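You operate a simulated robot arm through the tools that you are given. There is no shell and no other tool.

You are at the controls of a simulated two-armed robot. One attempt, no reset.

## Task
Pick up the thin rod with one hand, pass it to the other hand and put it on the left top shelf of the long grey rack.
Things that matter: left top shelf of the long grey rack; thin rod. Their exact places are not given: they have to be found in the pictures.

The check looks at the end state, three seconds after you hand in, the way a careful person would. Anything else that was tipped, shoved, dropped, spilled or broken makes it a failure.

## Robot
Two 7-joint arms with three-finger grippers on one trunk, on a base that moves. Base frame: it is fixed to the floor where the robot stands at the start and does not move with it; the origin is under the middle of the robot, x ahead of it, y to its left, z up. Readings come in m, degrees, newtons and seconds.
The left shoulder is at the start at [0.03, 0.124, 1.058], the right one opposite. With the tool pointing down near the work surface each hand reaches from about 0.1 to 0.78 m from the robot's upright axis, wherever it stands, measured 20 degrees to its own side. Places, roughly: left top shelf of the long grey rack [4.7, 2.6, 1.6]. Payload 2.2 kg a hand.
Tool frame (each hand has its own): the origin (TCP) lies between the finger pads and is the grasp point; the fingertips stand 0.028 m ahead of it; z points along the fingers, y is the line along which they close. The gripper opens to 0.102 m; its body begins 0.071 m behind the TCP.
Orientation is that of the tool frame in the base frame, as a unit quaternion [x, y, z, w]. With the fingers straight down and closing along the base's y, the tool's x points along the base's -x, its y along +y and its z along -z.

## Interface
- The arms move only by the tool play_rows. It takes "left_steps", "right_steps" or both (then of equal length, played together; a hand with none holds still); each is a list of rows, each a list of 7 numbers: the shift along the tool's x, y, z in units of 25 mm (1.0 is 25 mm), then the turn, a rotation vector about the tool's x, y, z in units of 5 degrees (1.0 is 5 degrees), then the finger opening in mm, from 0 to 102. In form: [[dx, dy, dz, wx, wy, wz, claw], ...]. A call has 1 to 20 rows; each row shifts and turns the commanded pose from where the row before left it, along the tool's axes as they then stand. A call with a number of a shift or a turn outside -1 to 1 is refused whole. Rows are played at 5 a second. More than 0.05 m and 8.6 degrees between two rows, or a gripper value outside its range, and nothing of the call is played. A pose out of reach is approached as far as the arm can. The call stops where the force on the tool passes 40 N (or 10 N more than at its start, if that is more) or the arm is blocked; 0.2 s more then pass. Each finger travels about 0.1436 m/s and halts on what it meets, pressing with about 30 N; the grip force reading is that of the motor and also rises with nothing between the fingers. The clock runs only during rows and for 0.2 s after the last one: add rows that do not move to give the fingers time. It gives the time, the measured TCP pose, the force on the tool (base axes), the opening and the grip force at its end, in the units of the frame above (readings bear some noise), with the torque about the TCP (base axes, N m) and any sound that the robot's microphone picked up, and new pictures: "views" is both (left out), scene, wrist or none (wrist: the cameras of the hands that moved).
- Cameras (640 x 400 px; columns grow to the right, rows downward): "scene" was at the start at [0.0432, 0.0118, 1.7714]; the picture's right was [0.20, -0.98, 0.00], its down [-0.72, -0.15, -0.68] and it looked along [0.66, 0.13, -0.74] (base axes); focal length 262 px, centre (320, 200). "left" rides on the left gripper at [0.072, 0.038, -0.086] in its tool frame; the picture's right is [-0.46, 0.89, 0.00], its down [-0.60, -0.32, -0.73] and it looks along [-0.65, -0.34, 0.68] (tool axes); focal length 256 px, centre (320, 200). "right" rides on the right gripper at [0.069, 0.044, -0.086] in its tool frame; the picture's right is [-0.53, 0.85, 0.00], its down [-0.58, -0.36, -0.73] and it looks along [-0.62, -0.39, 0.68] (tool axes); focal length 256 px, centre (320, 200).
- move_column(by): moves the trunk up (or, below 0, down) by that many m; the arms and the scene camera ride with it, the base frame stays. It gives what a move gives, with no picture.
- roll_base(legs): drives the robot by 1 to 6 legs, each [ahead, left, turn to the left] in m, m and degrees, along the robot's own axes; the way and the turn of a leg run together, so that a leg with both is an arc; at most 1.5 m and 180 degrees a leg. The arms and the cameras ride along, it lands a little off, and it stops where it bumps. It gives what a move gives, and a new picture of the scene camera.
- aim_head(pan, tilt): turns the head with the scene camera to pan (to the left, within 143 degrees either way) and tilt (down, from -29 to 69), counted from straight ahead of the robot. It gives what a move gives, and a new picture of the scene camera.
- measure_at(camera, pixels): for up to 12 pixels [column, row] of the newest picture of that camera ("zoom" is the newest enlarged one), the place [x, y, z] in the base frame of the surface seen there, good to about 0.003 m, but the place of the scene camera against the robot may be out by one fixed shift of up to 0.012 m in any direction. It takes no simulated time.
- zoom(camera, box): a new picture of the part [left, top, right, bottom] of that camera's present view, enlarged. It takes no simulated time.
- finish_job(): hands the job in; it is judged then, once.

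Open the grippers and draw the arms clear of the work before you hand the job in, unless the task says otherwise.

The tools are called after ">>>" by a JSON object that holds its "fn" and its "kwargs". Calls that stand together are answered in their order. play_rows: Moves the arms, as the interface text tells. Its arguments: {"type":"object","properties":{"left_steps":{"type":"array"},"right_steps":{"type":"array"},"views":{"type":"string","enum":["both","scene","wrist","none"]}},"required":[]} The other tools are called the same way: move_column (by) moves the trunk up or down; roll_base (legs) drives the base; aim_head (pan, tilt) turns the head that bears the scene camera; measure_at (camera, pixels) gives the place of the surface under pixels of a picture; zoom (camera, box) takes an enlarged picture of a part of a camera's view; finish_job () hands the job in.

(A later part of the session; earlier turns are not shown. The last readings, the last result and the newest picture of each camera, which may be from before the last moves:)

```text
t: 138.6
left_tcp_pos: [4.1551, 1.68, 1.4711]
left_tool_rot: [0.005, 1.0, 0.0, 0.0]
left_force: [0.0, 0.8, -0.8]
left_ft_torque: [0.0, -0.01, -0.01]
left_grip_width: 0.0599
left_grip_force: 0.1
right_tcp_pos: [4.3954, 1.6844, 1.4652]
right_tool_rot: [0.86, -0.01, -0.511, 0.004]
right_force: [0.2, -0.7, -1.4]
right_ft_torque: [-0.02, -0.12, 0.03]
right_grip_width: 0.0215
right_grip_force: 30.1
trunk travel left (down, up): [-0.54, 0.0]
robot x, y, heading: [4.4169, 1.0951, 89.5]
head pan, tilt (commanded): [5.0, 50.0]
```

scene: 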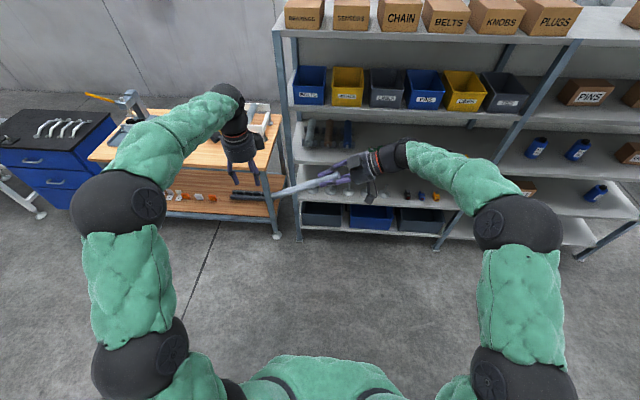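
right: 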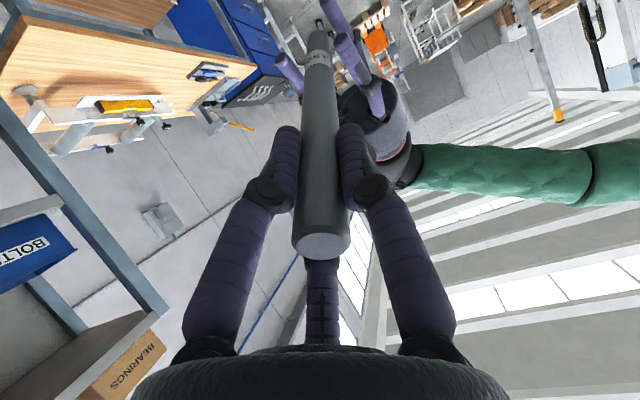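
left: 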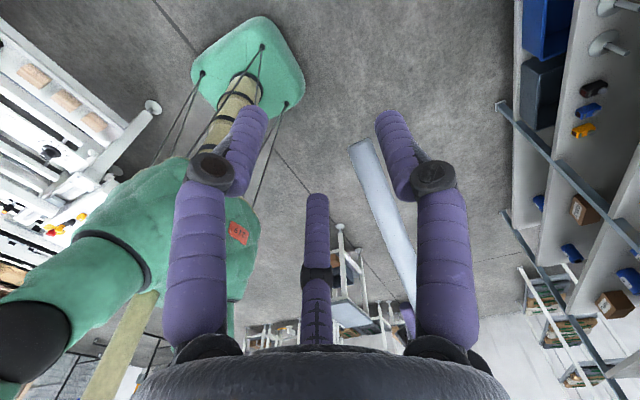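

The right hand holds the rod by its L end. I pull the left hand back out of the way and move the right hand 0.17 m to the right.

>>> {"fn": "play_rows", "kwargs": {"left_steps": [[0.5, -0.9, 0, 0, 0, 0, 60], [0.5, -0.9, 0, 0, 0, 0, 60], [0.5, -0.9, 0, 0, 0, 0, 60], [0.5, -0.9, 0, 0, 0, 0, 60], [0.5, -0.9, 0, 0, 0, 0, 60], [0.5, -0.9, 0, 0, 0, 0, 60], [0.5, -0.9, 0, 0, 0, 0, 60], [0.5, -0.9, 0, 0, 0, 0, 60], [0, 0, 0, 0, 0, 0, 60]], "right_steps": [[0.464, -0.013, -0.853, 0, 0, 0, 0], [0.464, -0.013, -0.853, 0, 0, 0, 0], [0.464, -0.013, -0.853, 0, 0, 0, 0], [0.464, -0.013, -0.853, 0, 0, 0, 0], [0.464, -0.013, -0.853, 0, 0, 0, 0], [0.464, -0.013, -0.853, 0, 0, 0, 0], [0.464, -0.013, -0.853, 0, 0, 0, 0], [0, 0, 0, 0, 0, 0, 0], [0, 0, 0, 0, 0, 0, 0]], "views": "none"}}

>>> {"fn": "move_column", "kwargs": {"by": -0.2}}

```text
t: 140.6
left_tcp_pos: [4.0547, 1.5003, 1.4702]
left_tool_rot: [0.005, 1.0, 0.0, 0.0]
left_force: [0.4, -0.3, -0.1]
left_ft_torque: [-0.04, 0.03, 0.01]
left_grip_width: 0.0599
left_grip_force: 0.0
right_tcp_pos: [4.5663, 1.6847, 1.4635]
right_tool_rot: [0.859, -0.009, -0.512, 0.004]
right_force: [0.0, 0.2, -0.7]
right_ft_torque: [0.0, -0.04, 0.01]
right_grip_width: 0.0217
right_grip_force: 30.0
trunk travel left (down, up): [-0.54, 0.0]
robot x, y, heading: [4.4216, 1.0969, 89.5]
head pan, tilt (commanded): [5.0, 50.0]
```

```text
t: 142.8
left_tcp_pos: [4.0544, 1.5, 1.2698]
left_tool_rot: [0.005, 1.0, 0.0, 0.0]
left_force: [0.1, -0.4, -0.2]
left_ft_torque: [0.0, 0.0, 0.03]
left_grip_width: 0.06
left_grip_force: 0.1
right_tcp_pos: [4.5666, 1.6837, 1.264]
right_tool_rot: [0.859, -0.009, -0.511, 0.004]
right_force: [-0.6, 0.5, -0.9]
right_ft_torque: [0.0, -0.07, -0.04]
right_grip_width: 0.0221
right_grip_force: 30.2
trunk travel left (down, up): [-0.34, 0.2]
robot x, y, heading: [4.4174, 1.0964, 89.7]
head pan, tilt (commanded): [5.0, 50.0]
```

With the trunk lowered the right arm can later reach up and forward with a bent wrist. I bring the right hand back and up to about (4.50, 1.52, 1.45).

>>> {"fn": "play_rows", "kwargs": {"right_steps": [[-0.78, 0.67, -0.129, 0, 0, 0, 0], [-0.78, 0.67, -0.129, 0, 0, 0, 0], [-0.78, 0.67, -0.129, 0, 0, 0, 0], [-0.78, 0.67, -0.129, 0, 0, 0, 0], [-0.78, 0.67, -0.129, 0, 0, 0, 0], [-0.78, 0.67, -0.129, 0, 0, 0, 0], [-0.78, 0.67, -0.129, 0, 0, 0, 0], [-0.78, 0.67, -0.129, 0, 0, 0, 0], [-0.78, 0.67, -0.129, 0, 0, 0, 0], [-0.78, 0.67, -0.129, 0, 0, 0, 0], [0, 0, 0, 0, 0, 0, 0]], "views": "scene"}}

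```text
t: 145.2
left_tcp_pos: [4.0542, 1.5007, 1.27]
left_tool_rot: [0.005, 1.0, 0.001, 0.001]
left_force: [-0.7, 0.8, 0.9]
left_ft_torque: [-0.01, 0.0, 0.0]
left_grip_width: 0.0601
left_grip_force: 0.1
right_tcp_pos: [4.499, 1.5203, 1.4539]
right_tool_rot: [0.859, -0.01, -0.512, 0.004]
right_force: [0.1, 0.2, -0.6]
right_ft_torque: [0.02, -0.07, 0.02]
right_grip_width: 0.0216
right_grip_force: 29.8
trunk travel left (down, up): [-0.34, 0.2]
robot x, y, heading: [4.4172, 1.095, 89.6]
head pan, tilt (commanded): [5.0, 50.0]
```

scene: 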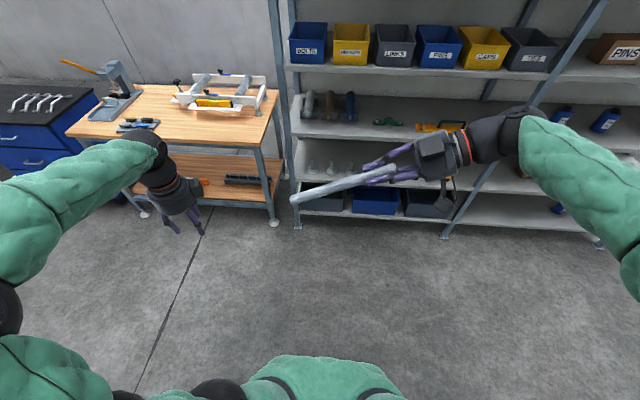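

Reached. Now I yaw the right hand clockwise about the vertical, first half (45°), so the rod swings toward the rack direction.

>>> {"fn": "play_rows", "kwargs": {"right_steps": [[0, 0, 0, 0.878, -0.017, 0.476, 0], [0, 0, 0, 0.878, -0.017, 0.476, 0], [0, 0, 0, 0.878, -0.017, 0.476, 0], [0, 0, 0, 0.878, -0.017, 0.476, 0], [0, 0, 0, 0.878, -0.017, 0.476, 0], [0, 0, 0, 0.878, -0.017, 0.476, 0], [0, 0, 0, 0.878, -0.017, 0.476, 0], [0, 0, 0, 0.878, -0.017, 0.476, 0], [0, 0, 0, 0.878, -0.017, 0.476, 0], [0, 0, 0, 0, 0, 0, 0]], "views": "scene"}}

```text
t: 147.4
left_tcp_pos: [4.0535, 1.5008, 1.269]
left_tool_rot: [0.005, 1.0, 0.001, 0.0]
left_force: [0.1, -0.3, -0.1]
left_ft_torque: [0.0, 0.01, 0.03]
left_grip_width: 0.0599
left_grip_force: 0.0
right_tcp_pos: [4.4998, 1.5199, 1.4539]
right_tool_rot: [0.79, -0.338, -0.474, -0.193]
right_force: [0.7, -0.5, -1.4]
right_ft_torque: [-0.04, -0.07, -0.01]
right_grip_width: 0.022
right_grip_force: 30.2
trunk travel left (down, up): [-0.34, 0.2]
robot x, y, heading: [4.4173, 1.0924, 89.4]
head pan, tilt (commanded): [5.0, 50.0]
```

scene: 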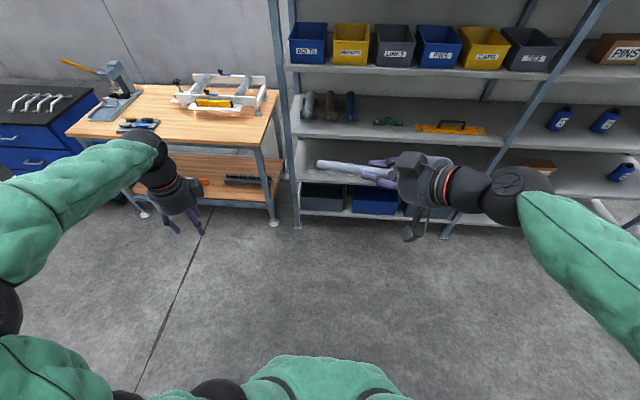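

The yaw is going well. I continue with the second 45°.

>>> {"fn": "play_rows", "kwargs": {"right_steps": [[0, 0, 0, 0.878, -0.017, 0.476, 0], [0, 0, 0, 0.878, -0.017, 0.476, 0], [0, 0, 0, 0.878, -0.017, 0.476, 0], [0, 0, 0, 0.878, -0.017, 0.476, 0], [0, 0, 0, 0.878, -0.017, 0.476, 0], [0, 0, 0, 0.878, -0.017, 0.476, 0], [0, 0, 0, 0.878, -0.017, 0.476, 0], [0, 0, 0, 0.878, -0.017, 0.476, 0], [0, 0, 0, 0.878, -0.017, 0.476, 0], [0, 0, 0, 0, 0, 0, 0]], "views": "scene"}}

```text
t: 149.6
left_tcp_pos: [4.056, 1.4999, 1.2701]
left_tool_rot: [0.005, 1.0, -0.001, 0.0]
left_force: [0.5, 0.5, 0.8]
left_ft_torque: [-0.03, 0.04, 0.0]
left_grip_width: 0.0599
left_grip_force: 0.2
right_tcp_pos: [4.4995, 1.5196, 1.4527]
right_tool_rot: [-0.6, 0.614, 0.366, 0.36]
right_force: [-0.2, 0.4, -0.5]
right_ft_torque: [-0.05, -0.05, 0.0]
right_grip_width: 0.0217
right_grip_force: 29.9
trunk travel left (down, up): [-0.34, 0.2]
robot x, y, heading: [4.416, 1.095, 89.9]
head pan, tilt (commanded): [5.0, 50.0]
```

scene: 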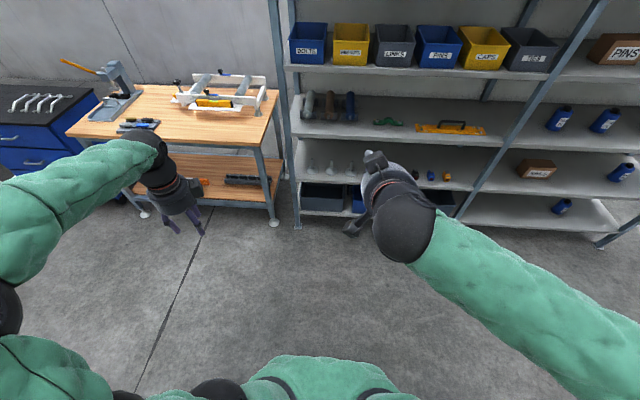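

The right hand now points forward (28° below level) with the rod ahead. I look at the shelf again to choose and measure a gap accurately.

>>> {"fn": "aim_head", "kwargs": {"pan": -5, "tilt": 12}}

>>> {"fn": "zoom", "kwargs": {"camera": "scene", "box": [230, 150, 390, 250]}}

```text
t: 150.6
left_tcp_pos: [4.0536, 1.5013, 1.2698]
left_tool_rot: [0.005, 1.0, 0.0, 0.001]
left_force: [0.6, -0.1, 0.1]
left_ft_torque: [0.0, 0.06, -0.03]
left_grip_width: 0.0602
left_grip_force: 0.0
right_tcp_pos: [4.4994, 1.5194, 1.4536]
right_tool_rot: [-0.6, 0.614, 0.365, 0.359]
right_force: [0.5, 0.4, -1.5]
right_ft_torque: [-0.07, 0.0, -0.02]
right_grip_width: 0.0215
right_grip_force: 29.7
trunk travel left (down, up): [-0.34, 0.2]
robot x, y, heading: [4.4169, 1.0944, 89.6]
head pan, tilt (commanded): [-5.0, 12.0]
```

scene: 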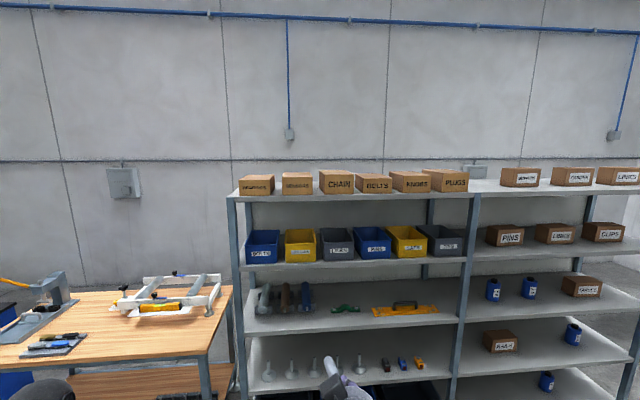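

```text
4.00 times, centred on (310, 200) of scene
```

zoom: 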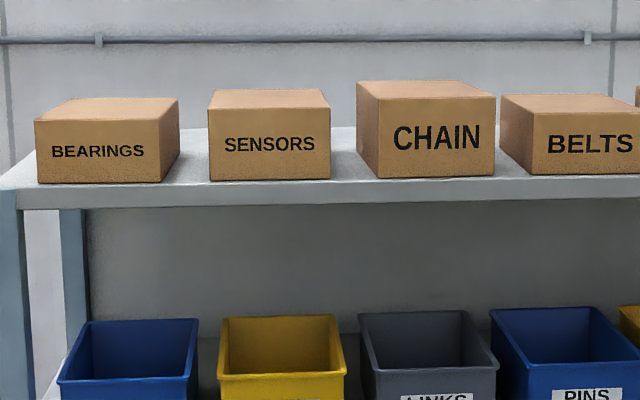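

I measure the box edges either side of the SENSORS–CHAIN gap and neighbours.

>>> {"fn": "measure_at", "kwargs": {"camera": "zoom", "pixels": [[160, 165], [163, 150], [212, 165], [215, 110], [326, 165], [326, 110], [381, 165], [384, 110], [491, 165], [491, 105], [534, 165], [536, 120]]}}

>>> {"fn": "measure_at", "kwargs": {"camera": "zoom", "pixels": [[345, 170], [350, 160], [355, 178], [345, 150], [342, 135], [360, 150], [360, 90], [375, 170], [322, 92], [212, 92], [345, 185], [370, 130]]}}

```text
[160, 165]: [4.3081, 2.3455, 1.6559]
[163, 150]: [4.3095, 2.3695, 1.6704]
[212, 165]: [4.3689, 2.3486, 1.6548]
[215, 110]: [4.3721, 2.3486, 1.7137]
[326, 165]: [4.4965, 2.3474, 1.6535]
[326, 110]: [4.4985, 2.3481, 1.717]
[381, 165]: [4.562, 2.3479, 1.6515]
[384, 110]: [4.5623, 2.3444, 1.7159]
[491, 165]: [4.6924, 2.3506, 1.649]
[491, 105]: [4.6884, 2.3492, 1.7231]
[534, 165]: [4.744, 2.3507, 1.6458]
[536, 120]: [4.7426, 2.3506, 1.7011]
```

```text
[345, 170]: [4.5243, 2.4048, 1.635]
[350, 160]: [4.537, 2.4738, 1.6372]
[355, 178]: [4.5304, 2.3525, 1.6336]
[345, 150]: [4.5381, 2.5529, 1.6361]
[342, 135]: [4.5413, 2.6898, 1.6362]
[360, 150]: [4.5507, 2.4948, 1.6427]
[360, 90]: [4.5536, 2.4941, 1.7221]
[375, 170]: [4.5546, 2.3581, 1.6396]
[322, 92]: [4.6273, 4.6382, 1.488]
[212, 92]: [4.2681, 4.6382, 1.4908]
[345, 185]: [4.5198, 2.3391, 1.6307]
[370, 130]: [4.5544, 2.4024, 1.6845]
```

The SENSORS–CHAIN gap spans about x 4.500–4.557 in this camera (6 cm class). I raise the right hand forward-up to about (4.505, 1.65, 1.56) and then pitch it up to level.

>>> {"fn": "play_rows", "kwargs": {"right_steps": [[-0.89, -0.01, 0.364, 0, 0, 0, 0], [-0.89, -0.01, 0.364, 0, 0, 0, 0], [-0.89, -0.01, 0.364, 0, 0, 0, 0], [-0.89, -0.01, 0.364, 0, 0, 0, 0], [-0.89, -0.01, 0.364, 0, 0, 0, 0], [-0.89, -0.01, 0.364, 0, 0, 0, 0], [-0.89, -0.01, 0.364, 0, 0, 0, 0], [0, 0, 0, 0, -0.95, 0, 0], [0, 0, 0, 0, -0.95, 0, 0], [0, 0, 0, 0, -0.95, 0, 0], [0, 0, 0, 0, -0.95, 0, 0], [0, 0, 0, 0, 0, 0, 0]], "views": "both"}}

```text
t: 153.2
left_tcp_pos: [4.0544, 1.4999, 1.2702]
left_tool_rot: [0.006, 1.0, 0.0, 0.0]
left_force: [0.0, 0.1, -0.5]
left_ft_torque: [0.02, 0.01, -0.01]
left_grip_width: 0.06
left_grip_force: 0.0
right_tcp_pos: [4.5026, 1.6495, 1.5592]
right_tool_rot: [-0.532, 0.546, 0.46, 0.455]
right_force: [-0.4, 0.4, -1.5]
right_ft_torque: [-0.08, -0.03, -0.01]
right_grip_width: 0.0218
right_grip_force: 30.1
trunk travel left (down, up): [-0.34, 0.2]
robot x, y, heading: [4.4205, 1.0988, 89.8]
head pan, tilt (commanded): [-5.0, 12.0]
```

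scene: 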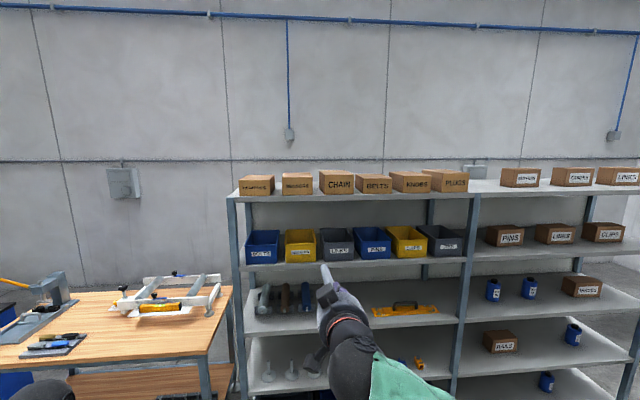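
right: 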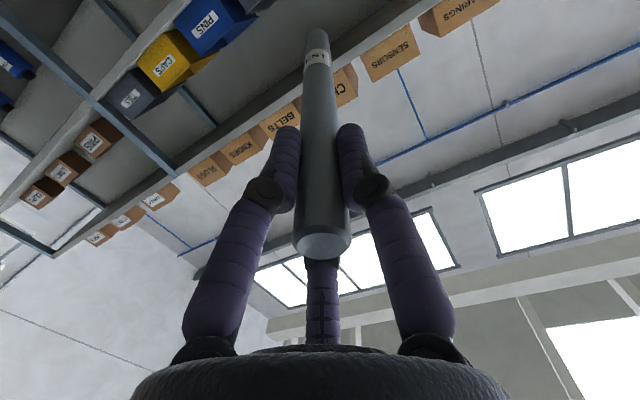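

The hand is 9° below level, and the wrist camera sees the boxes beyond the rod. I finish levelling and raise the hand to z≈1.70 while shifting to x≈4.52.

>>> {"fn": "play_rows", "kwargs": {"right_steps": [[0, 0, 0, 0, -0.93, 0, 0], [0, 0, 0, 0, -0.93, 0, 0], [-0.93, -0.12, 0.47, 0, 0, 0, 0], [-0.93, -0.12, 0.47, 0, 0, 0, 0], [-0.93, -0.12, 0.47, 0, 0, 0, 0], [-0.93, -0.12, 0.47, 0, 0, 0, 0], [-0.93, -0.12, 0.47, 0, 0, 0, 0], [-0.93, -0.12, 0.47, 0, 0, 0, 0], [0, 0, 0, 0, 0, 0, 0]], "views": "both"}}

```text
t: 155.2
left_tcp_pos: [4.0537, 1.5007, 1.2695]
left_tool_rot: [0.005, 1.0, 0.0, 0.0]
left_force: [0.0, 0.2, -0.4]
left_ft_torque: [0.02, 0.07, 0.04]
left_grip_width: 0.0597
left_grip_force: 0.1
right_tcp_pos: [4.525, 1.721, 1.6973]
right_tool_rot: [-0.493, 0.507, 0.501, 0.498]
right_force: [-0.8, -0.1, -0.8]
right_ft_torque: [-0.09, -0.01, -0.01]
right_grip_width: 0.0216
right_grip_force: 29.9
trunk travel left (down, up): [-0.34, 0.2]
robot x, y, heading: [4.4192, 1.0933, 89.5]
head pan, tilt (commanded): [-5.0, 12.0]
```

scene: 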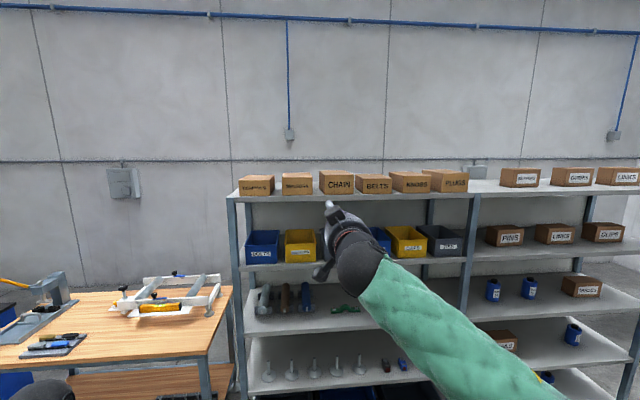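
right: 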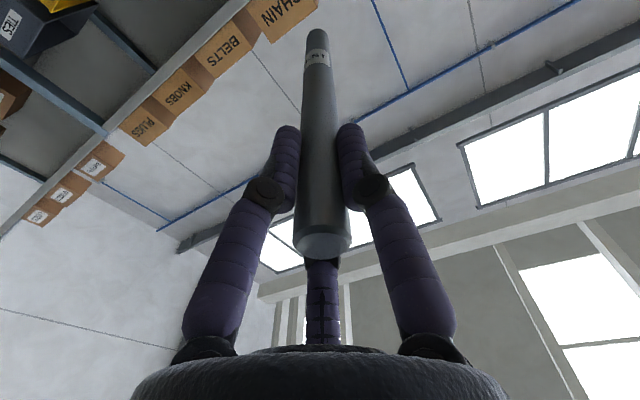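

The hand and rod are level at z≈1.697. I drive the base 0.30 m toward the rack, leaving the rod tip about 0.12 m short of the boxes, and compare rod and gap in the same picture.

>>> {"fn": "roll_base", "kwargs": {"legs": [[0.3, 0, 0]]}}

>>> {"fn": "aim_head", "kwargs": {"pan": -8, "tilt": 14}}

```text
t: 157.3
left_tcp_pos: [4.0573, 1.798, 1.2705]
left_tool_rot: [0.005, 1.0, -0.001, 0.0]
left_force: [0.0, -0.2, -0.9]
left_ft_torque: [0.0, 0.02, 0.03]
left_grip_width: 0.0598
left_grip_force: 0.1
right_tcp_pos: [4.5268, 2.0191, 1.6985]
right_tool_rot: [-0.493, 0.507, 0.501, 0.498]
right_force: [0.2, -0.7, -1.5]
right_ft_torque: [-0.05, 0.01, -0.03]
right_grip_width: 0.0217
right_grip_force: 30.3
trunk travel left (down, up): [-0.34, 0.2]
robot x, y, heading: [4.4214, 1.3954, 89.6]
head pan, tilt (commanded): [-5.0, 12.0]
```

scene: 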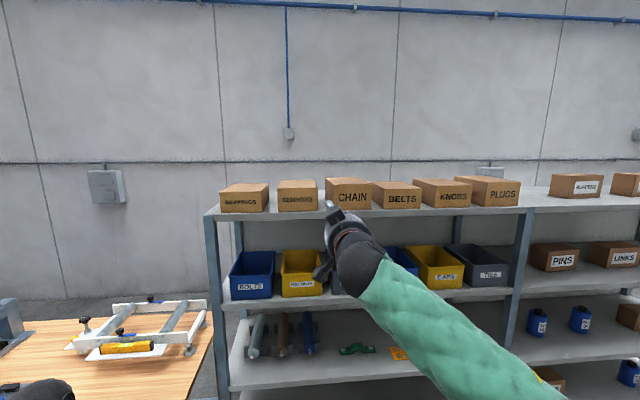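

```text
t: 157.9
left_tcp_pos: [4.0556, 1.7989, 1.2704]
left_tool_rot: [0.005, 1.0, -0.001, 0.0]
left_force: [0.2, 0.6, 0.4]
left_ft_torque: [-0.02, -0.03, 0.0]
left_grip_width: 0.0602
left_grip_force: 0.1
right_tcp_pos: [4.5271, 2.0185, 1.6986]
right_tool_rot: [-0.493, 0.508, 0.501, 0.498]
right_force: [-0.1, 1.2, -0.4]
right_ft_torque: [-0.02, 0.02, -0.02]
right_grip_width: 0.0217
right_grip_force: 30.2
trunk travel left (down, up): [-0.34, 0.2]
robot x, y, heading: [4.424, 1.3946, 89.8]
head pan, tilt (commanded): [-8.0, 14.0]
```

scene: 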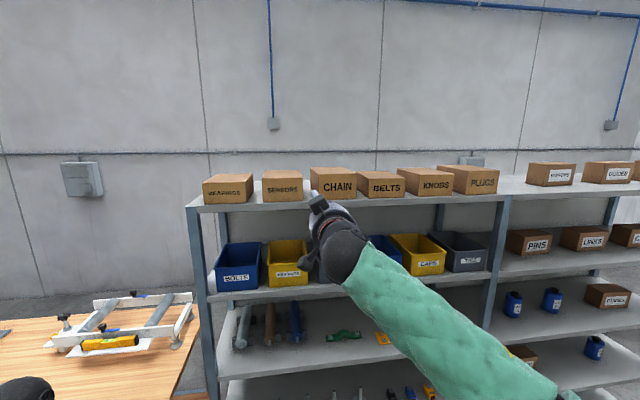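

>>> {"fn": "zoom", "kwargs": {"camera": "scene", "box": [240, 150, 400, 250]}}

```text
4.00 times, centred on (320, 200) of scene
```

zoom: 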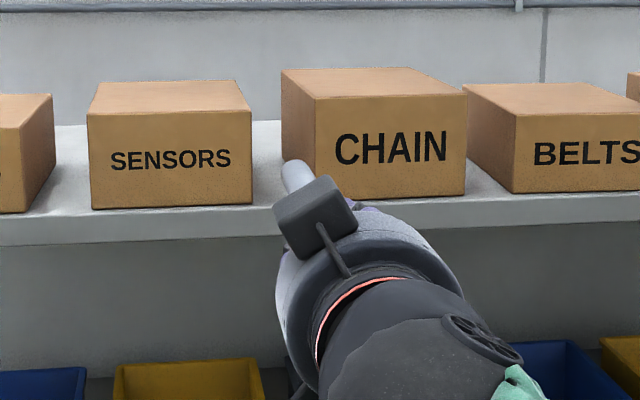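

The rod tip shows at (295, 170) in the zoom, between SENSORS (right edge ≈252) and CHAIN (front-left edge ≈316). I measure these together.

>>> {"fn": "measure_at", "kwargs": {"camera": "zoom", "pixels": [[296, 168], [288, 168], [303, 170], [300, 180], [305, 188], [250, 180], [250, 110], [318, 180], [318, 110], [284, 120], [265, 190], [270, 160]]}}

>>> {"fn": "measure_at", "kwargs": {"camera": "right", "pixels": [[316, 36], [316, 50], [317, 70], [318, 100], [320, 160], [321, 220]]}}

```text
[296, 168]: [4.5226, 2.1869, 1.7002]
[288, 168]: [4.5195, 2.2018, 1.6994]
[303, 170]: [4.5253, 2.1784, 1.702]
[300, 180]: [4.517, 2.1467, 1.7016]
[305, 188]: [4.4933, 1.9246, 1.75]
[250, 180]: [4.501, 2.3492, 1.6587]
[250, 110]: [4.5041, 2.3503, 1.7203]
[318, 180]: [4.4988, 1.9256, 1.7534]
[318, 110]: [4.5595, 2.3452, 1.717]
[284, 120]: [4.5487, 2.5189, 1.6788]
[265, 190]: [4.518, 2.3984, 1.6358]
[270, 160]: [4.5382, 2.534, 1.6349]
```

```text
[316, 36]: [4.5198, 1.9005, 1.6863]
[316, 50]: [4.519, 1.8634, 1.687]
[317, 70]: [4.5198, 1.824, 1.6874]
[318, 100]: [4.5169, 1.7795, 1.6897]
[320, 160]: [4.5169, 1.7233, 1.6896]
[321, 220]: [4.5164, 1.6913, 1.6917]
```

I also measure the SENSORS top corners to know its orientation at the back.

>>> {"fn": "measure_at", "kwargs": {"camera": "zoom", "pixels": [[234, 83], [248, 108], [98, 86], [90, 110], [284, 72], [318, 96], [240, 95], [283, 80], [300, 88], [462, 92], [430, 70]]}}

>>> {"fn": "play_rows", "kwargs": {"right_steps": [[0, 0, 0, 0, 0, 0, 0]], "views": "wrist"}}

```text
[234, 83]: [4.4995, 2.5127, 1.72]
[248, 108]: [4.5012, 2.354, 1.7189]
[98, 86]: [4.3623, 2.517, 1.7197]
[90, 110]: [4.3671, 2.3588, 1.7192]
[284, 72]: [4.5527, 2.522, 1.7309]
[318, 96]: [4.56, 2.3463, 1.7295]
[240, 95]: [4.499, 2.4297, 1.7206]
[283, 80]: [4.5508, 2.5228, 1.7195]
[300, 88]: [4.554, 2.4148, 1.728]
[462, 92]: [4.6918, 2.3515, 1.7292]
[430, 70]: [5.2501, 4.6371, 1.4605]
```

```text
t: 158.3
left_tcp_pos: [4.0569, 1.7979, 1.2701]
left_tool_rot: [0.004, 1.0, 0.0, 0.0]
left_force: [0.2, 0.0, -1.0]
left_ft_torque: [0.01, -0.01, -0.01]
left_grip_width: 0.06
left_grip_force: 0.0
right_tcp_pos: [4.5274, 2.0196, 1.6986]
right_tool_rot: [-0.494, 0.506, 0.501, 0.498]
right_force: [-1.1, -0.2, -1.0]
right_ft_torque: [-0.06, 0.02, 0.01]
right_grip_width: 0.0219
right_grip_force: 29.9
trunk travel left (down, up): [-0.34, 0.2]
robot x, y, heading: [4.4235, 1.3948, 89.4]
head pan, tilt (commanded): [-8.0, 14.0]
```

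right: 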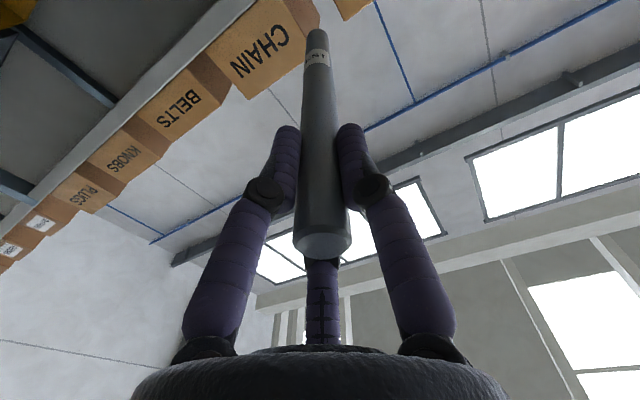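

The gap in this camera runs x 4.504–4.559 at the front and 4.500–4.551 at the back; the rod tip is at ≈4.529. I cross-check with the right wrist camera, which sees CHAIN's left side next to the rod tip.

>>> {"fn": "zoom", "kwargs": {"camera": "right", "box": [200, 0, 400, 120]}}

```text
3.20 times, centred on (300, 60) of right
```

zoom: 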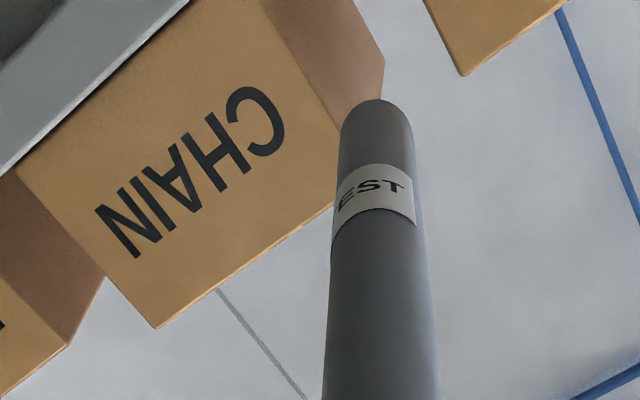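

>>> {"fn": "measure_at", "kwargs": {"camera": "zoom", "pixels": [[325, 180], [328, 195], [300, 100], [280, 50], [355, 80], [360, 60], [463, 68], [455, 55], [440, 25], [470, 65], [376, 110], [376, 140]]}}

>>> {"fn": "measure_at", "kwargs": {"camera": "zoom", "pixels": [[350, 120], [400, 120], [376, 180], [376, 300], [340, 300], [425, 300], [376, 250], [375, 60], [340, 20], [100, 80], [60, 130], [150, 310]]}}

```text
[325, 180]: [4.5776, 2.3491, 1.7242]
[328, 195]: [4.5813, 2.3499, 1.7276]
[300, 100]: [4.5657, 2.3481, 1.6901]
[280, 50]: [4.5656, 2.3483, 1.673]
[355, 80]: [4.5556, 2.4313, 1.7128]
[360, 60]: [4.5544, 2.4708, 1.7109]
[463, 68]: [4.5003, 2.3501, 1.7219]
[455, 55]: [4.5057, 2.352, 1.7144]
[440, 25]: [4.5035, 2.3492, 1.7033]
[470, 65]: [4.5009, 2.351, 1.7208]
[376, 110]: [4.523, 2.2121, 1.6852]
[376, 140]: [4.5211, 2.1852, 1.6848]
```

```text
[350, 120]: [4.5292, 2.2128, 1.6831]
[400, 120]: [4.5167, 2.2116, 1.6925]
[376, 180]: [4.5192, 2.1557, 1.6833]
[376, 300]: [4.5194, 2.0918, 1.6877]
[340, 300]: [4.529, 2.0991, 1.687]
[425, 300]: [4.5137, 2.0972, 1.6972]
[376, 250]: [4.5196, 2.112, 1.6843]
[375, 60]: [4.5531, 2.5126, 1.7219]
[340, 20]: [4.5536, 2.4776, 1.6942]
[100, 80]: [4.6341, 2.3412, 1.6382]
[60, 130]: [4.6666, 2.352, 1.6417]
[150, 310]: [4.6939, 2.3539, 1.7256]
```

Both cameras agree within 2 mm: the gap centre is x≈4.533 at the front and ≈4.528 at the back. I yaw the hand 2° left, pitch 1° up, shift 8 mm right and lower it 25 mm, then check.

>>> {"fn": "play_rows", "kwargs": {"right_steps": [[0, 0, 0, -0.4, -0.2, 0, 0], [0.5, -0.16, 0, 0, 0, 0, 0], [0.5, -0.16, 0, 0, 0, 0, 0], [0, 0, 0, 0, 0, 0, 0]], "views": "both"}}

```text
t: 159.3
left_tcp_pos: [4.0556, 1.7983, 1.271]
left_tool_rot: [0.005, 1.0, 0.0, 0.0]
left_force: [-0.8, -0.8, -0.4]
left_ft_torque: [-0.04, 0.01, 0.04]
left_grip_width: 0.0599
left_grip_force: 0.1
right_tcp_pos: [4.5341, 2.0204, 1.6736]
right_tool_rot: [-0.497, 0.494, 0.514, 0.494]
right_force: [0.3, 0.2, -1.6]
right_ft_torque: [-0.06, 0.0, 0.03]
right_grip_width: 0.0217
right_grip_force: 30.1
trunk travel left (down, up): [-0.34, 0.2]
robot x, y, heading: [4.4223, 1.396, 89.6]
head pan, tilt (commanded): [-8.0, 14.0]
```

scene: 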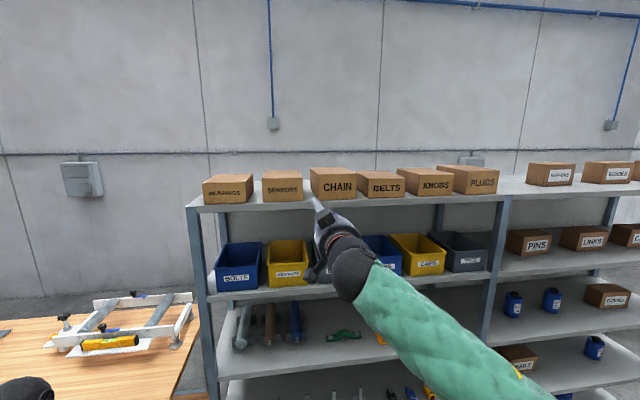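
right: 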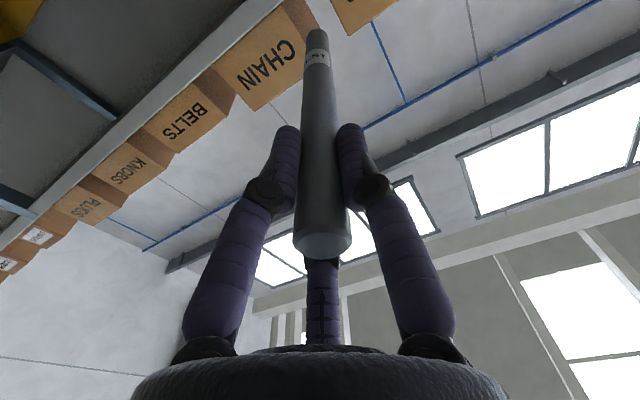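

I re-measure rod and gap in the new wrist picture.

>>> {"fn": "zoom", "kwargs": {"camera": "right", "box": [220, 0, 420, 120]}}

>>> {"fn": "measure_at", "kwargs": {"camera": "right", "pixels": [[316, 36], [317, 60], [318, 90], [319, 150], [300, 50], [297, 20], [285, 15], [345, 33], [340, 20], [348, 33], [307, 12]]}}

```text
3.20 times, centred on (320, 60) of right
```

zoom: 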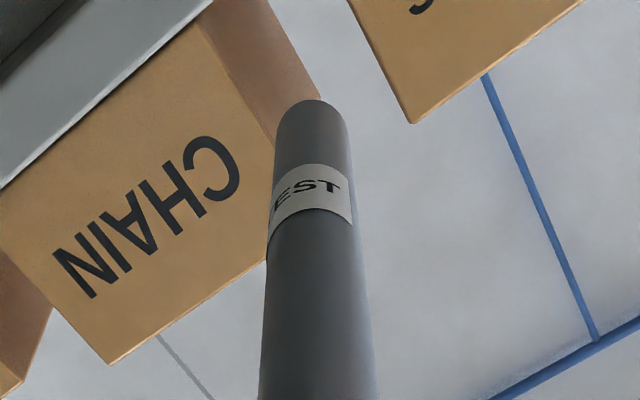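

```text
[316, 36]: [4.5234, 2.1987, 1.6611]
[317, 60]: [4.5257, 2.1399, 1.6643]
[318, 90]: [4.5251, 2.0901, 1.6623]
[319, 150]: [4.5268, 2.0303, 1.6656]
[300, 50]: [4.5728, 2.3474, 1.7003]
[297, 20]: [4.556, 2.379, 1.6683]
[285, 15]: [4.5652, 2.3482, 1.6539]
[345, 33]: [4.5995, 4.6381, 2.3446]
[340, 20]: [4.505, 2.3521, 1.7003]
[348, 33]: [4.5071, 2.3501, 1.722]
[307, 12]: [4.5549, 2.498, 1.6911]
```

Rod and gap line up: tip ≈4.5295 against a gap of 4.5025–4.5545 at depth. I drive the base 0.17 m forward so the tip enters the gap by about 4.5 cm, with the rod 2 cm above the shelf.

>>> {"fn": "roll_base", "kwargs": {"legs": [[0.17, 0, 0]]}}

>>> {"fn": "play_rows", "kwargs": {"right_steps": [[0, 0, 0, 0, 0, 0, 0]], "views": "wrist"}}

>>> {"fn": "zoom", "kwargs": {"camera": "scene", "box": [220, 120, 420, 245]}}

```text
t: 160.8
left_tcp_pos: [4.0575, 1.9697, 1.2693]
left_tool_rot: [0.004, 1.0, 0.0, 0.0]
left_force: [0.5, 0.2, 0.3]
left_ft_torque: [-0.02, 0.02, 0.03]
left_grip_width: 0.0597
left_grip_force: 0.1
right_tcp_pos: [4.5345, 2.1907, 1.673]
right_tool_rot: [-0.497, 0.494, 0.515, 0.493]
right_force: [-0.5, 0.5, -1.4]
right_ft_torque: [-0.04, 0.03, 0.02]
right_grip_width: 0.0217
right_grip_force: 29.7
trunk travel left (down, up): [-0.34, 0.2]
robot x, y, heading: [4.4221, 1.5689, 89.7]
head pan, tilt (commanded): [-8.0, 14.0]
```

scene: 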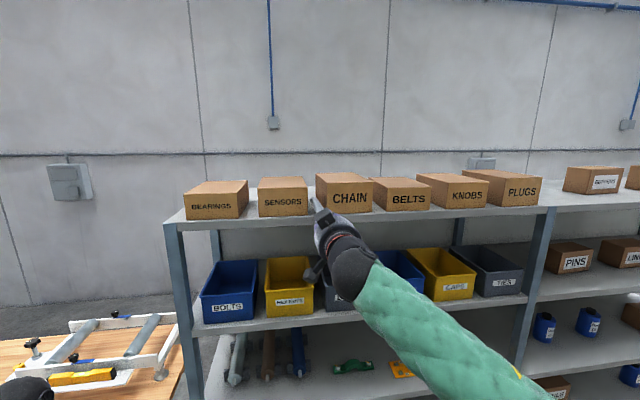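

```text
t: 161.2
left_tcp_pos: [4.0565, 1.9669, 1.2709]
left_tool_rot: [0.004, 1.0, 0.001, 0.0]
left_force: [-0.5, 0.6, 0.2]
left_ft_torque: [0.04, 0.03, -0.01]
left_grip_width: 0.06
left_grip_force: 0.0
right_tcp_pos: [4.5348, 2.1887, 1.6743]
right_tool_rot: [-0.496, 0.494, 0.515, 0.494]
right_force: [0.0, -0.3, -0.8]
right_ft_torque: [-0.1, -0.02, -0.01]
right_grip_width: 0.0218
right_grip_force: 29.9
trunk travel left (down, up): [-0.34, 0.2]
robot x, y, heading: [4.4231, 1.5667, 89.7]
head pan, tilt (commanded): [-8.0, 14.0]
```

right: 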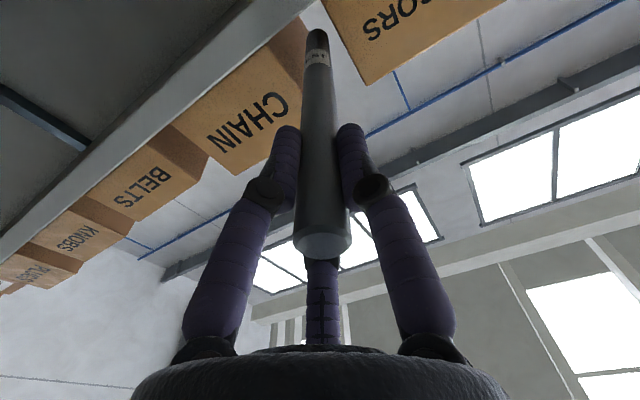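

```text
3.20 times, centred on (320, 182) of scene
```

zoom: 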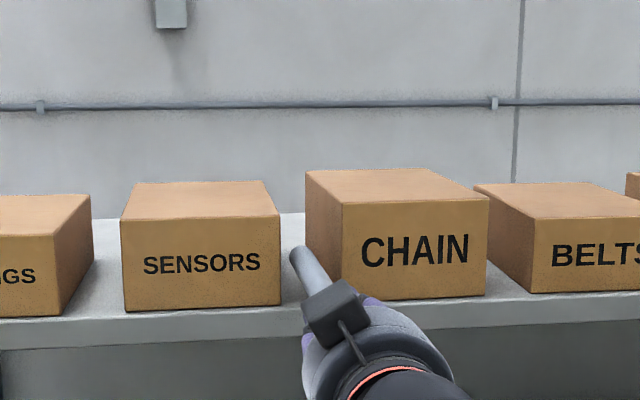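

The tip is inside the gap between SENSORS and CHAIN. I measure clearances from both cameras before going deeper.

>>> {"fn": "measure_at", "kwargs": {"camera": "right", "pixels": [[317, 36], [318, 60], [318, 90], [319, 150], [300, 45], [295, 60], [303, 25], [330, 15], [340, 40], [350, 70], [290, 40]]}}

>>> {"fn": "measure_at", "kwargs": {"camera": "zoom", "pixels": [[296, 255], [305, 262], [300, 275], [310, 280], [278, 290], [278, 225], [344, 285], [340, 240], [310, 215], [306, 180], [290, 290], [265, 186]]}}

```text
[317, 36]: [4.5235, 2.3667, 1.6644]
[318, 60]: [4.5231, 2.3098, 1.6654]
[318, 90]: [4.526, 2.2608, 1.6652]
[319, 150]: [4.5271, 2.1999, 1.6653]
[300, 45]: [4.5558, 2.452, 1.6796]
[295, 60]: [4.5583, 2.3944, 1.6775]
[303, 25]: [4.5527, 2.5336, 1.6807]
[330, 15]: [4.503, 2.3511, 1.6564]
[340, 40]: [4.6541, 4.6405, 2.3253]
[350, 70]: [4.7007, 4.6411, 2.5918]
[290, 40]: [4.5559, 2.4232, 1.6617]
```

```text
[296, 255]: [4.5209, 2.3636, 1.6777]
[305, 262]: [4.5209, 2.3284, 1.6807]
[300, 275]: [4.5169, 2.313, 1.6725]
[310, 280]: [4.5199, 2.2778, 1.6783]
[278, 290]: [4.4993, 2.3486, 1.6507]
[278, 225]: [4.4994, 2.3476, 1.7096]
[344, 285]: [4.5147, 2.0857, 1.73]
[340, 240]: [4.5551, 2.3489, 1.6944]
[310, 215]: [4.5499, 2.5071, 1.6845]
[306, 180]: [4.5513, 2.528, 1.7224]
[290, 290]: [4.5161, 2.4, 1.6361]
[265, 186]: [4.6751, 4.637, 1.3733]
```

Clearances are about 14–16 mm each side and the rod is level. I drive the base 0.07 m further in the same line.

>>> {"fn": "roll_base", "kwargs": {"legs": [[0.07, 0, 0]]}}

>>> {"fn": "play_rows", "kwargs": {"right_steps": [[0, 0, 0, 0, 0, 0, 0]], "views": "wrist"}}

```text
t: 162.2
left_tcp_pos: [4.0574, 2.0385, 1.2696]
left_tool_rot: [0.005, 1.0, 0.0, 0.0]
left_force: [-0.4, 1.0, 0.2]
left_ft_torque: [-0.04, 0.01, 0.02]
left_grip_width: 0.0601
left_grip_force: 0.1
right_tcp_pos: [4.5349, 2.2626, 1.6725]
right_tool_rot: [-0.498, 0.495, 0.514, 0.494]
right_force: [0.5, 0.9, -1.7]
right_ft_torque: [-0.06, 0.01, 0.01]
right_grip_width: 0.0219
right_grip_force: 29.7
trunk travel left (down, up): [-0.34, 0.2]
robot x, y, heading: [4.4214, 1.6369, 89.7]
head pan, tilt (commanded): [-8.0, 14.0]
```

scene: 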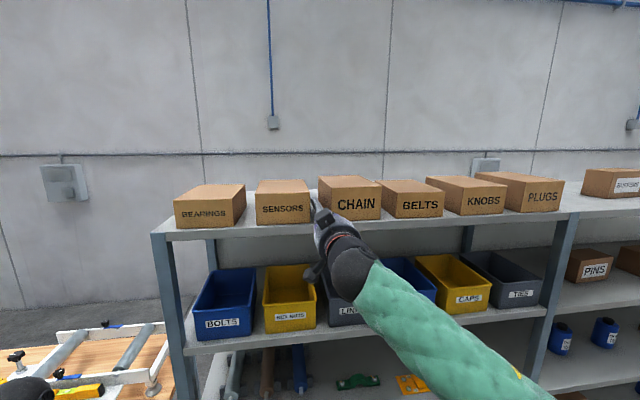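

```text
t: 162.6
left_tcp_pos: [4.0569, 2.0365, 1.2701]
left_tool_rot: [0.005, 1.0, 0.001, 0.0]
left_force: [0.0, 0.4, 0.2]
left_ft_torque: [0.06, 0.0, 0.0]
left_grip_width: 0.0601
left_grip_force: 0.0
right_tcp_pos: [4.535, 2.2572, 1.6747]
right_tool_rot: [-0.497, 0.494, 0.515, 0.494]
right_force: [-1.5, -0.4, -0.8]
right_ft_torque: [-0.12, -0.01, -0.01]
right_grip_width: 0.0216
right_grip_force: 29.5
trunk travel left (down, up): [-0.34, 0.2]
robot x, y, heading: [4.424, 1.6359, 89.4]
head pan, tilt (commanded): [-8.0, 14.0]
```

right: 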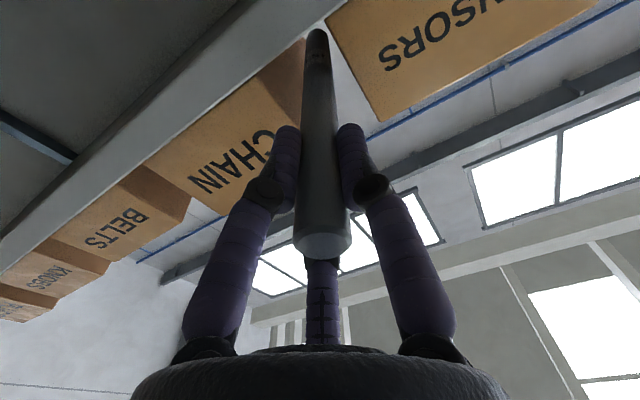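

TCP is at y≈2.258. I advance the hand 37 mm more along its axis (fingertips to y≈2.323, still in front of the shelf edge), then lower it 18 mm.

>>> {"fn": "play_rows", "kwargs": {"right_steps": [[0, 0, 0.5, 0, 0, 0, 0], [0, 0, 0.5, 0, 0, 0, 0], [0, 0, 0.48, 0, 0, 0, 0], [0.24, 0, 0, 0, 0, 0, 0], [0.24, 0, 0, 0, 0, 0, 0], [0.24, 0, 0, 0, 0, 0, 0], [0, 0, 0, 0, 0, 0, 0]], "views": "both"}}

```text
t: 164.2
left_tcp_pos: [4.0564, 2.0379, 1.2718]
left_tool_rot: [0.004, 1.0, 0.0, 0.0]
left_force: [0.2, -0.6, 0.0]
left_ft_torque: [0.02, 0.01, -0.01]
left_grip_width: 0.0603
left_grip_force: 0.1
right_tcp_pos: [4.5335, 2.2962, 1.6554]
right_tool_rot: [-0.499, 0.493, 0.514, 0.493]
right_force: [0.4, 0.0, -1.7]
right_ft_torque: [-0.06, 0.01, -0.04]
right_grip_width: 0.0218
right_grip_force: 30.4
trunk travel left (down, up): [-0.34, 0.2]
robot x, y, heading: [4.4238, 1.6369, 89.5]
head pan, tilt (commanded): [-8.0, 14.0]
```

scene: 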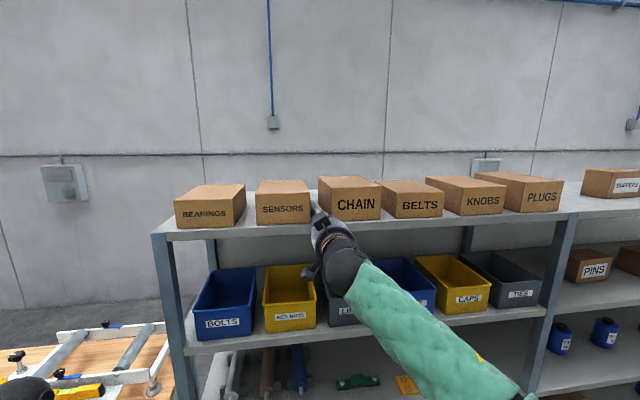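
right: 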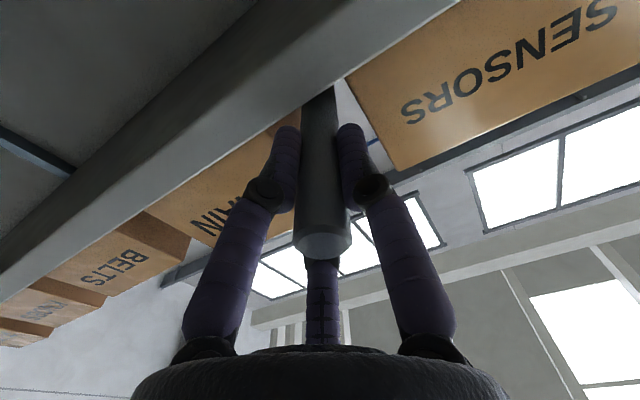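

No contact yet at z≈1.655. I lower in 2.5 mm steps and watch the vertical force.

>>> {"fn": "play_rows", "kwargs": {"right_steps": [[0.1, 0, 0, 0, 0, 0, 0], [0.1, 0, 0, 0, 0, 0, 0], [0, 0, 0, 0, 0, 0, 0]], "views": "none"}}

>>> {"fn": "play_rows", "kwargs": {"right_steps": [[0.1, 0, 0, 0, 0, 0, 0], [0, 0, 0, 0, 0, 0, 0]], "views": "wrist"}}

```text
t: 165.0
left_tcp_pos: [4.0565, 2.0371, 1.2701]
left_tool_rot: [0.004, 1.0, 0.0, 0.001]
left_force: [0.2, 0.2, -0.1]
left_ft_torque: [0.01, 0.01, -0.02]
left_grip_width: 0.06
left_grip_force: 0.0
right_tcp_pos: [4.5331, 2.2968, 1.6504]
right_tool_rot: [-0.496, 0.495, 0.514, 0.494]
right_force: [0.4, -0.9, 0.4]
right_ft_torque: [0.04, 0.01, 0.03]
right_grip_width: 0.0217
right_grip_force: 30.2
trunk travel left (down, up): [-0.34, 0.2]
robot x, y, heading: [4.4245, 1.6404, 89.4]
head pan, tilt (commanded): [-8.0, 14.0]
```

```text
t: 165.6
left_tcp_pos: [4.0575, 2.0378, 1.2714]
left_tool_rot: [0.005, 1.0, 0.0, 0.0]
left_force: [0.0, 0.5, 0.1]
left_ft_torque: [0.02, 0.02, -0.02]
left_grip_width: 0.06
left_grip_force: 0.1
right_tcp_pos: [4.5339, 2.2959, 1.6506]
right_tool_rot: [-0.496, 0.494, 0.515, 0.495]
right_force: [0.1, 3.6, 8.3]
right_ft_torque: [0.41, 0.02, 0.01]
right_grip_width: 0.0217
right_grip_force: 29.6
trunk travel left (down, up): [-0.34, 0.2]
robot x, y, heading: [4.4255, 1.6351, 89.4]
head pan, tilt (commanded): [-8.0, 14.0]
```

right: 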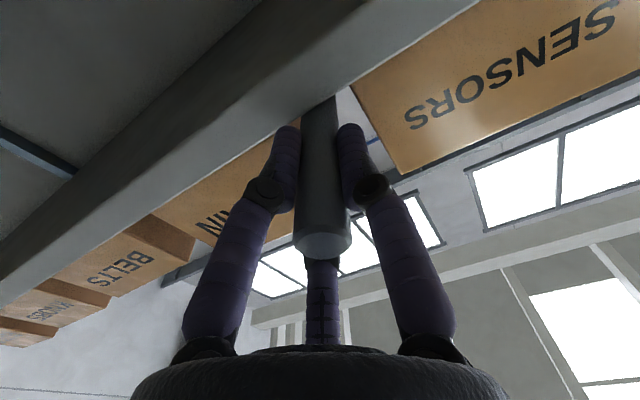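

Contact: +8 N vertical with the torque placing it about 5 cm ahead of the TCP, i.e. at the shelf's front edge, so the rod is a touch nose-up. I pitch 1° nose-down while easing up 1 mm and read again.

>>> {"fn": "play_rows", "kwargs": {"right_steps": [[-0.05, 0, 0, 0, 0.2, 0, 0], [0, 0, 0, 0, 0, 0, 0]], "views": "scene"}}

>>> {"fn": "zoom", "kwargs": {"camera": "scene", "box": [250, 150, 400, 270]}}

```text
t: 166.2
left_tcp_pos: [4.0571, 2.0365, 1.27]
left_tool_rot: [0.005, 1.0, 0.0, 0.0]
left_force: [0.1, -0.6, 0.1]
left_ft_torque: [-0.01, 0.02, 0.0]
left_grip_width: 0.0603
left_grip_force: 0.0
right_tcp_pos: [4.534, 2.2958, 1.6514]
right_tool_rot: [-0.502, 0.497, 0.511, 0.49]
right_force: [0.0, 1.7, 11.6]
right_ft_torque: [0.51, 0.01, -0.02]
right_grip_width: 0.0216
right_grip_force: 29.9
trunk travel left (down, up): [-0.34, 0.2]
robot x, y, heading: [4.4244, 1.6382, 89.4]
head pan, tilt (commanded): [-8.0, 14.0]
```

scene: 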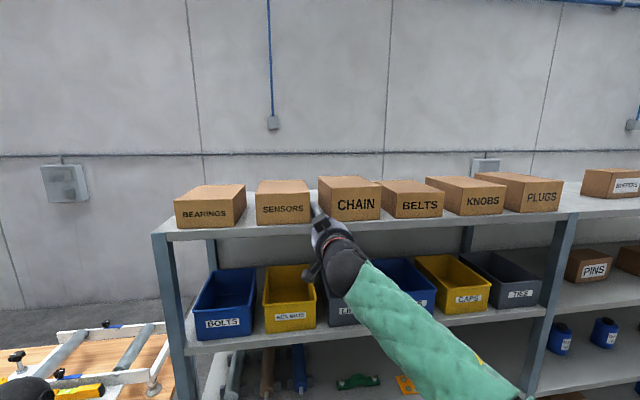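

```text
3.33 times, centred on (325, 210) of scene
```

zoom: 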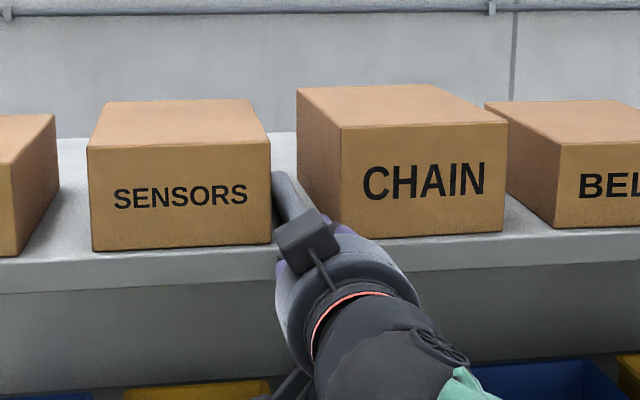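

The rod bears on the shelf edge (≈12 N) with the hand level. I ease up about 1.5 mm to unload, then open the fingers gradually so the rod settles on the shelf.

>>> {"fn": "play_rows", "kwargs": {"right_steps": [[-0.05, 0, 0, 0, 0.1, 0, 0], [0, 0, 0, 0, 0, 0, 0]], "views": "none"}}

```text
t: 166.8
left_tcp_pos: [4.0569, 2.0373, 1.2705]
left_tool_rot: [0.004, 1.0, 0.001, 0.001]
left_force: [-0.2, -0.2, -0.5]
left_ft_torque: [-0.03, 0.01, 0.01]
left_grip_width: 0.0601
left_grip_force: 0.1
right_tcp_pos: [4.5323, 2.297, 1.6507]
right_tool_rot: [-0.504, 0.501, 0.508, 0.488]
right_force: [1.2, -0.4, 8.5]
right_ft_torque: [0.4, 0.03, -0.03]
right_grip_width: 0.0219
right_grip_force: 29.7
trunk travel left (down, up): [-0.34, 0.2]
robot x, y, heading: [4.4225, 1.6345, 89.7]
head pan, tilt (commanded): [-8.0, 14.0]
```

Still 8.5 N; I ease up another 2 mm.

>>> {"fn": "play_rows", "kwargs": {"right_steps": [[-0.08, 0, 0, 0, 0, 0, 0], [0, 0, 0, 0, 0, 0, 0]], "views": "wrist"}}

```text
t: 167.4
left_tcp_pos: [4.0579, 2.0378, 1.2698]
left_tool_rot: [0.004, 1.0, 0.0, 0.0]
left_force: [-0.2, 0.1, -0.4]
left_ft_torque: [0.01, -0.02, -0.02]
left_grip_width: 0.0598
left_grip_force: 0.1
right_tcp_pos: [4.5323, 2.2972, 1.6514]
right_tool_rot: [-0.505, 0.502, 0.507, 0.487]
right_force: [1.6, -0.9, 1.1]
right_ft_torque: [0.06, 0.0, -0.04]
right_grip_width: 0.0218
right_grip_force: 30.1
trunk travel left (down, up): [-0.34, 0.2]
robot x, y, heading: [4.4216, 1.6328, 89.7]
head pan, tilt (commanded): [-8.0, 14.0]
```

right: 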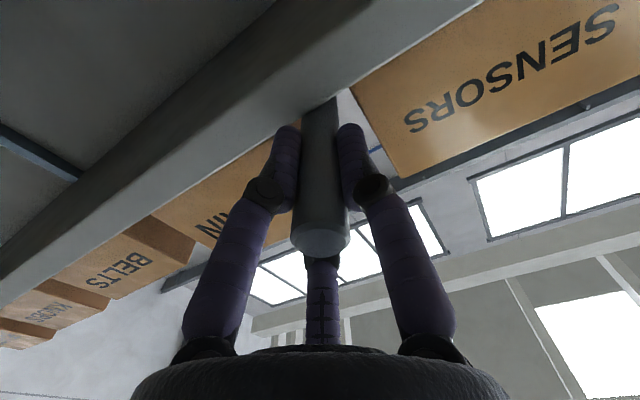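

Now just touching (≈2 N), hand 0.8° nose-down. I open the right fingers gradually.

>>> {"fn": "play_rows", "kwargs": {"right_steps": [[0, 0, 0, 0, 0, 0, 24], [0, 0, 0, 0, 0, 0, 28], [0, 0, 0, 0, 0, 0, 34], [0, 0, 0, 0, 0, 0, 42], [0, 0, 0, 0, 0, 0, 52], [0, 0, 0, 0, 0, 0, 60], [0, 0, 0, 0, 0, 0, 60], [0, 0, 0, 0, 0, 0, 60]], "views": "both"}}

```text
t: 169.2
left_tcp_pos: [4.0569, 2.0382, 1.2706]
left_tool_rot: [0.004, 1.0, 0.0, 0.001]
left_force: [-0.1, -0.2, 0.3]
left_ft_torque: [0.0, 0.02, 0.0]
left_grip_width: 0.06
left_grip_force: 0.0
right_tcp_pos: [4.5339, 2.2964, 1.6528]
right_tool_rot: [-0.505, 0.5, 0.508, 0.487]
right_force: [0.7, 0.9, -0.7]
right_ft_torque: [0.03, 0.02, -0.05]
right_grip_width: 0.06
right_grip_force: 0.0
trunk travel left (down, up): [-0.34, 0.2]
robot x, y, heading: [4.4256, 1.6308, 89.5]
head pan, tilt (commanded): [-8.0, 14.0]
```

scene: 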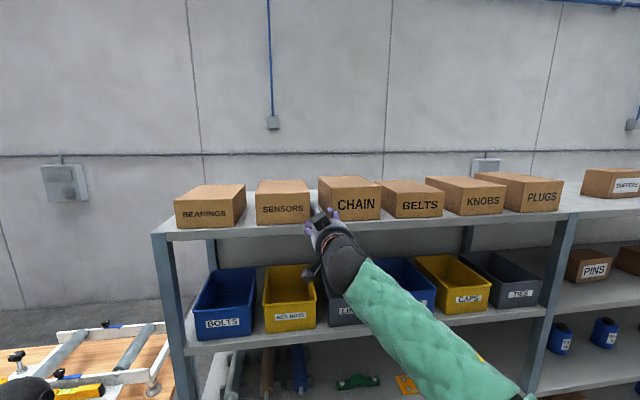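
right: 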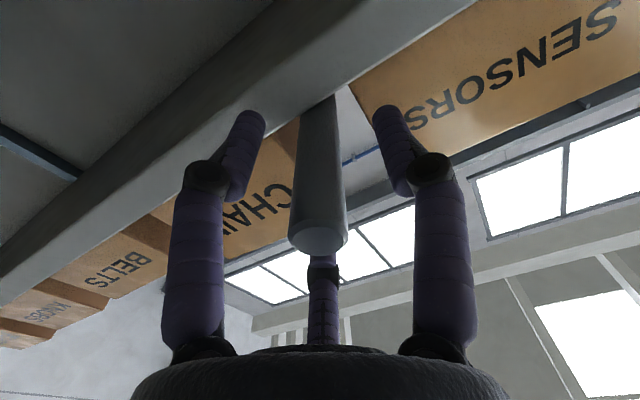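

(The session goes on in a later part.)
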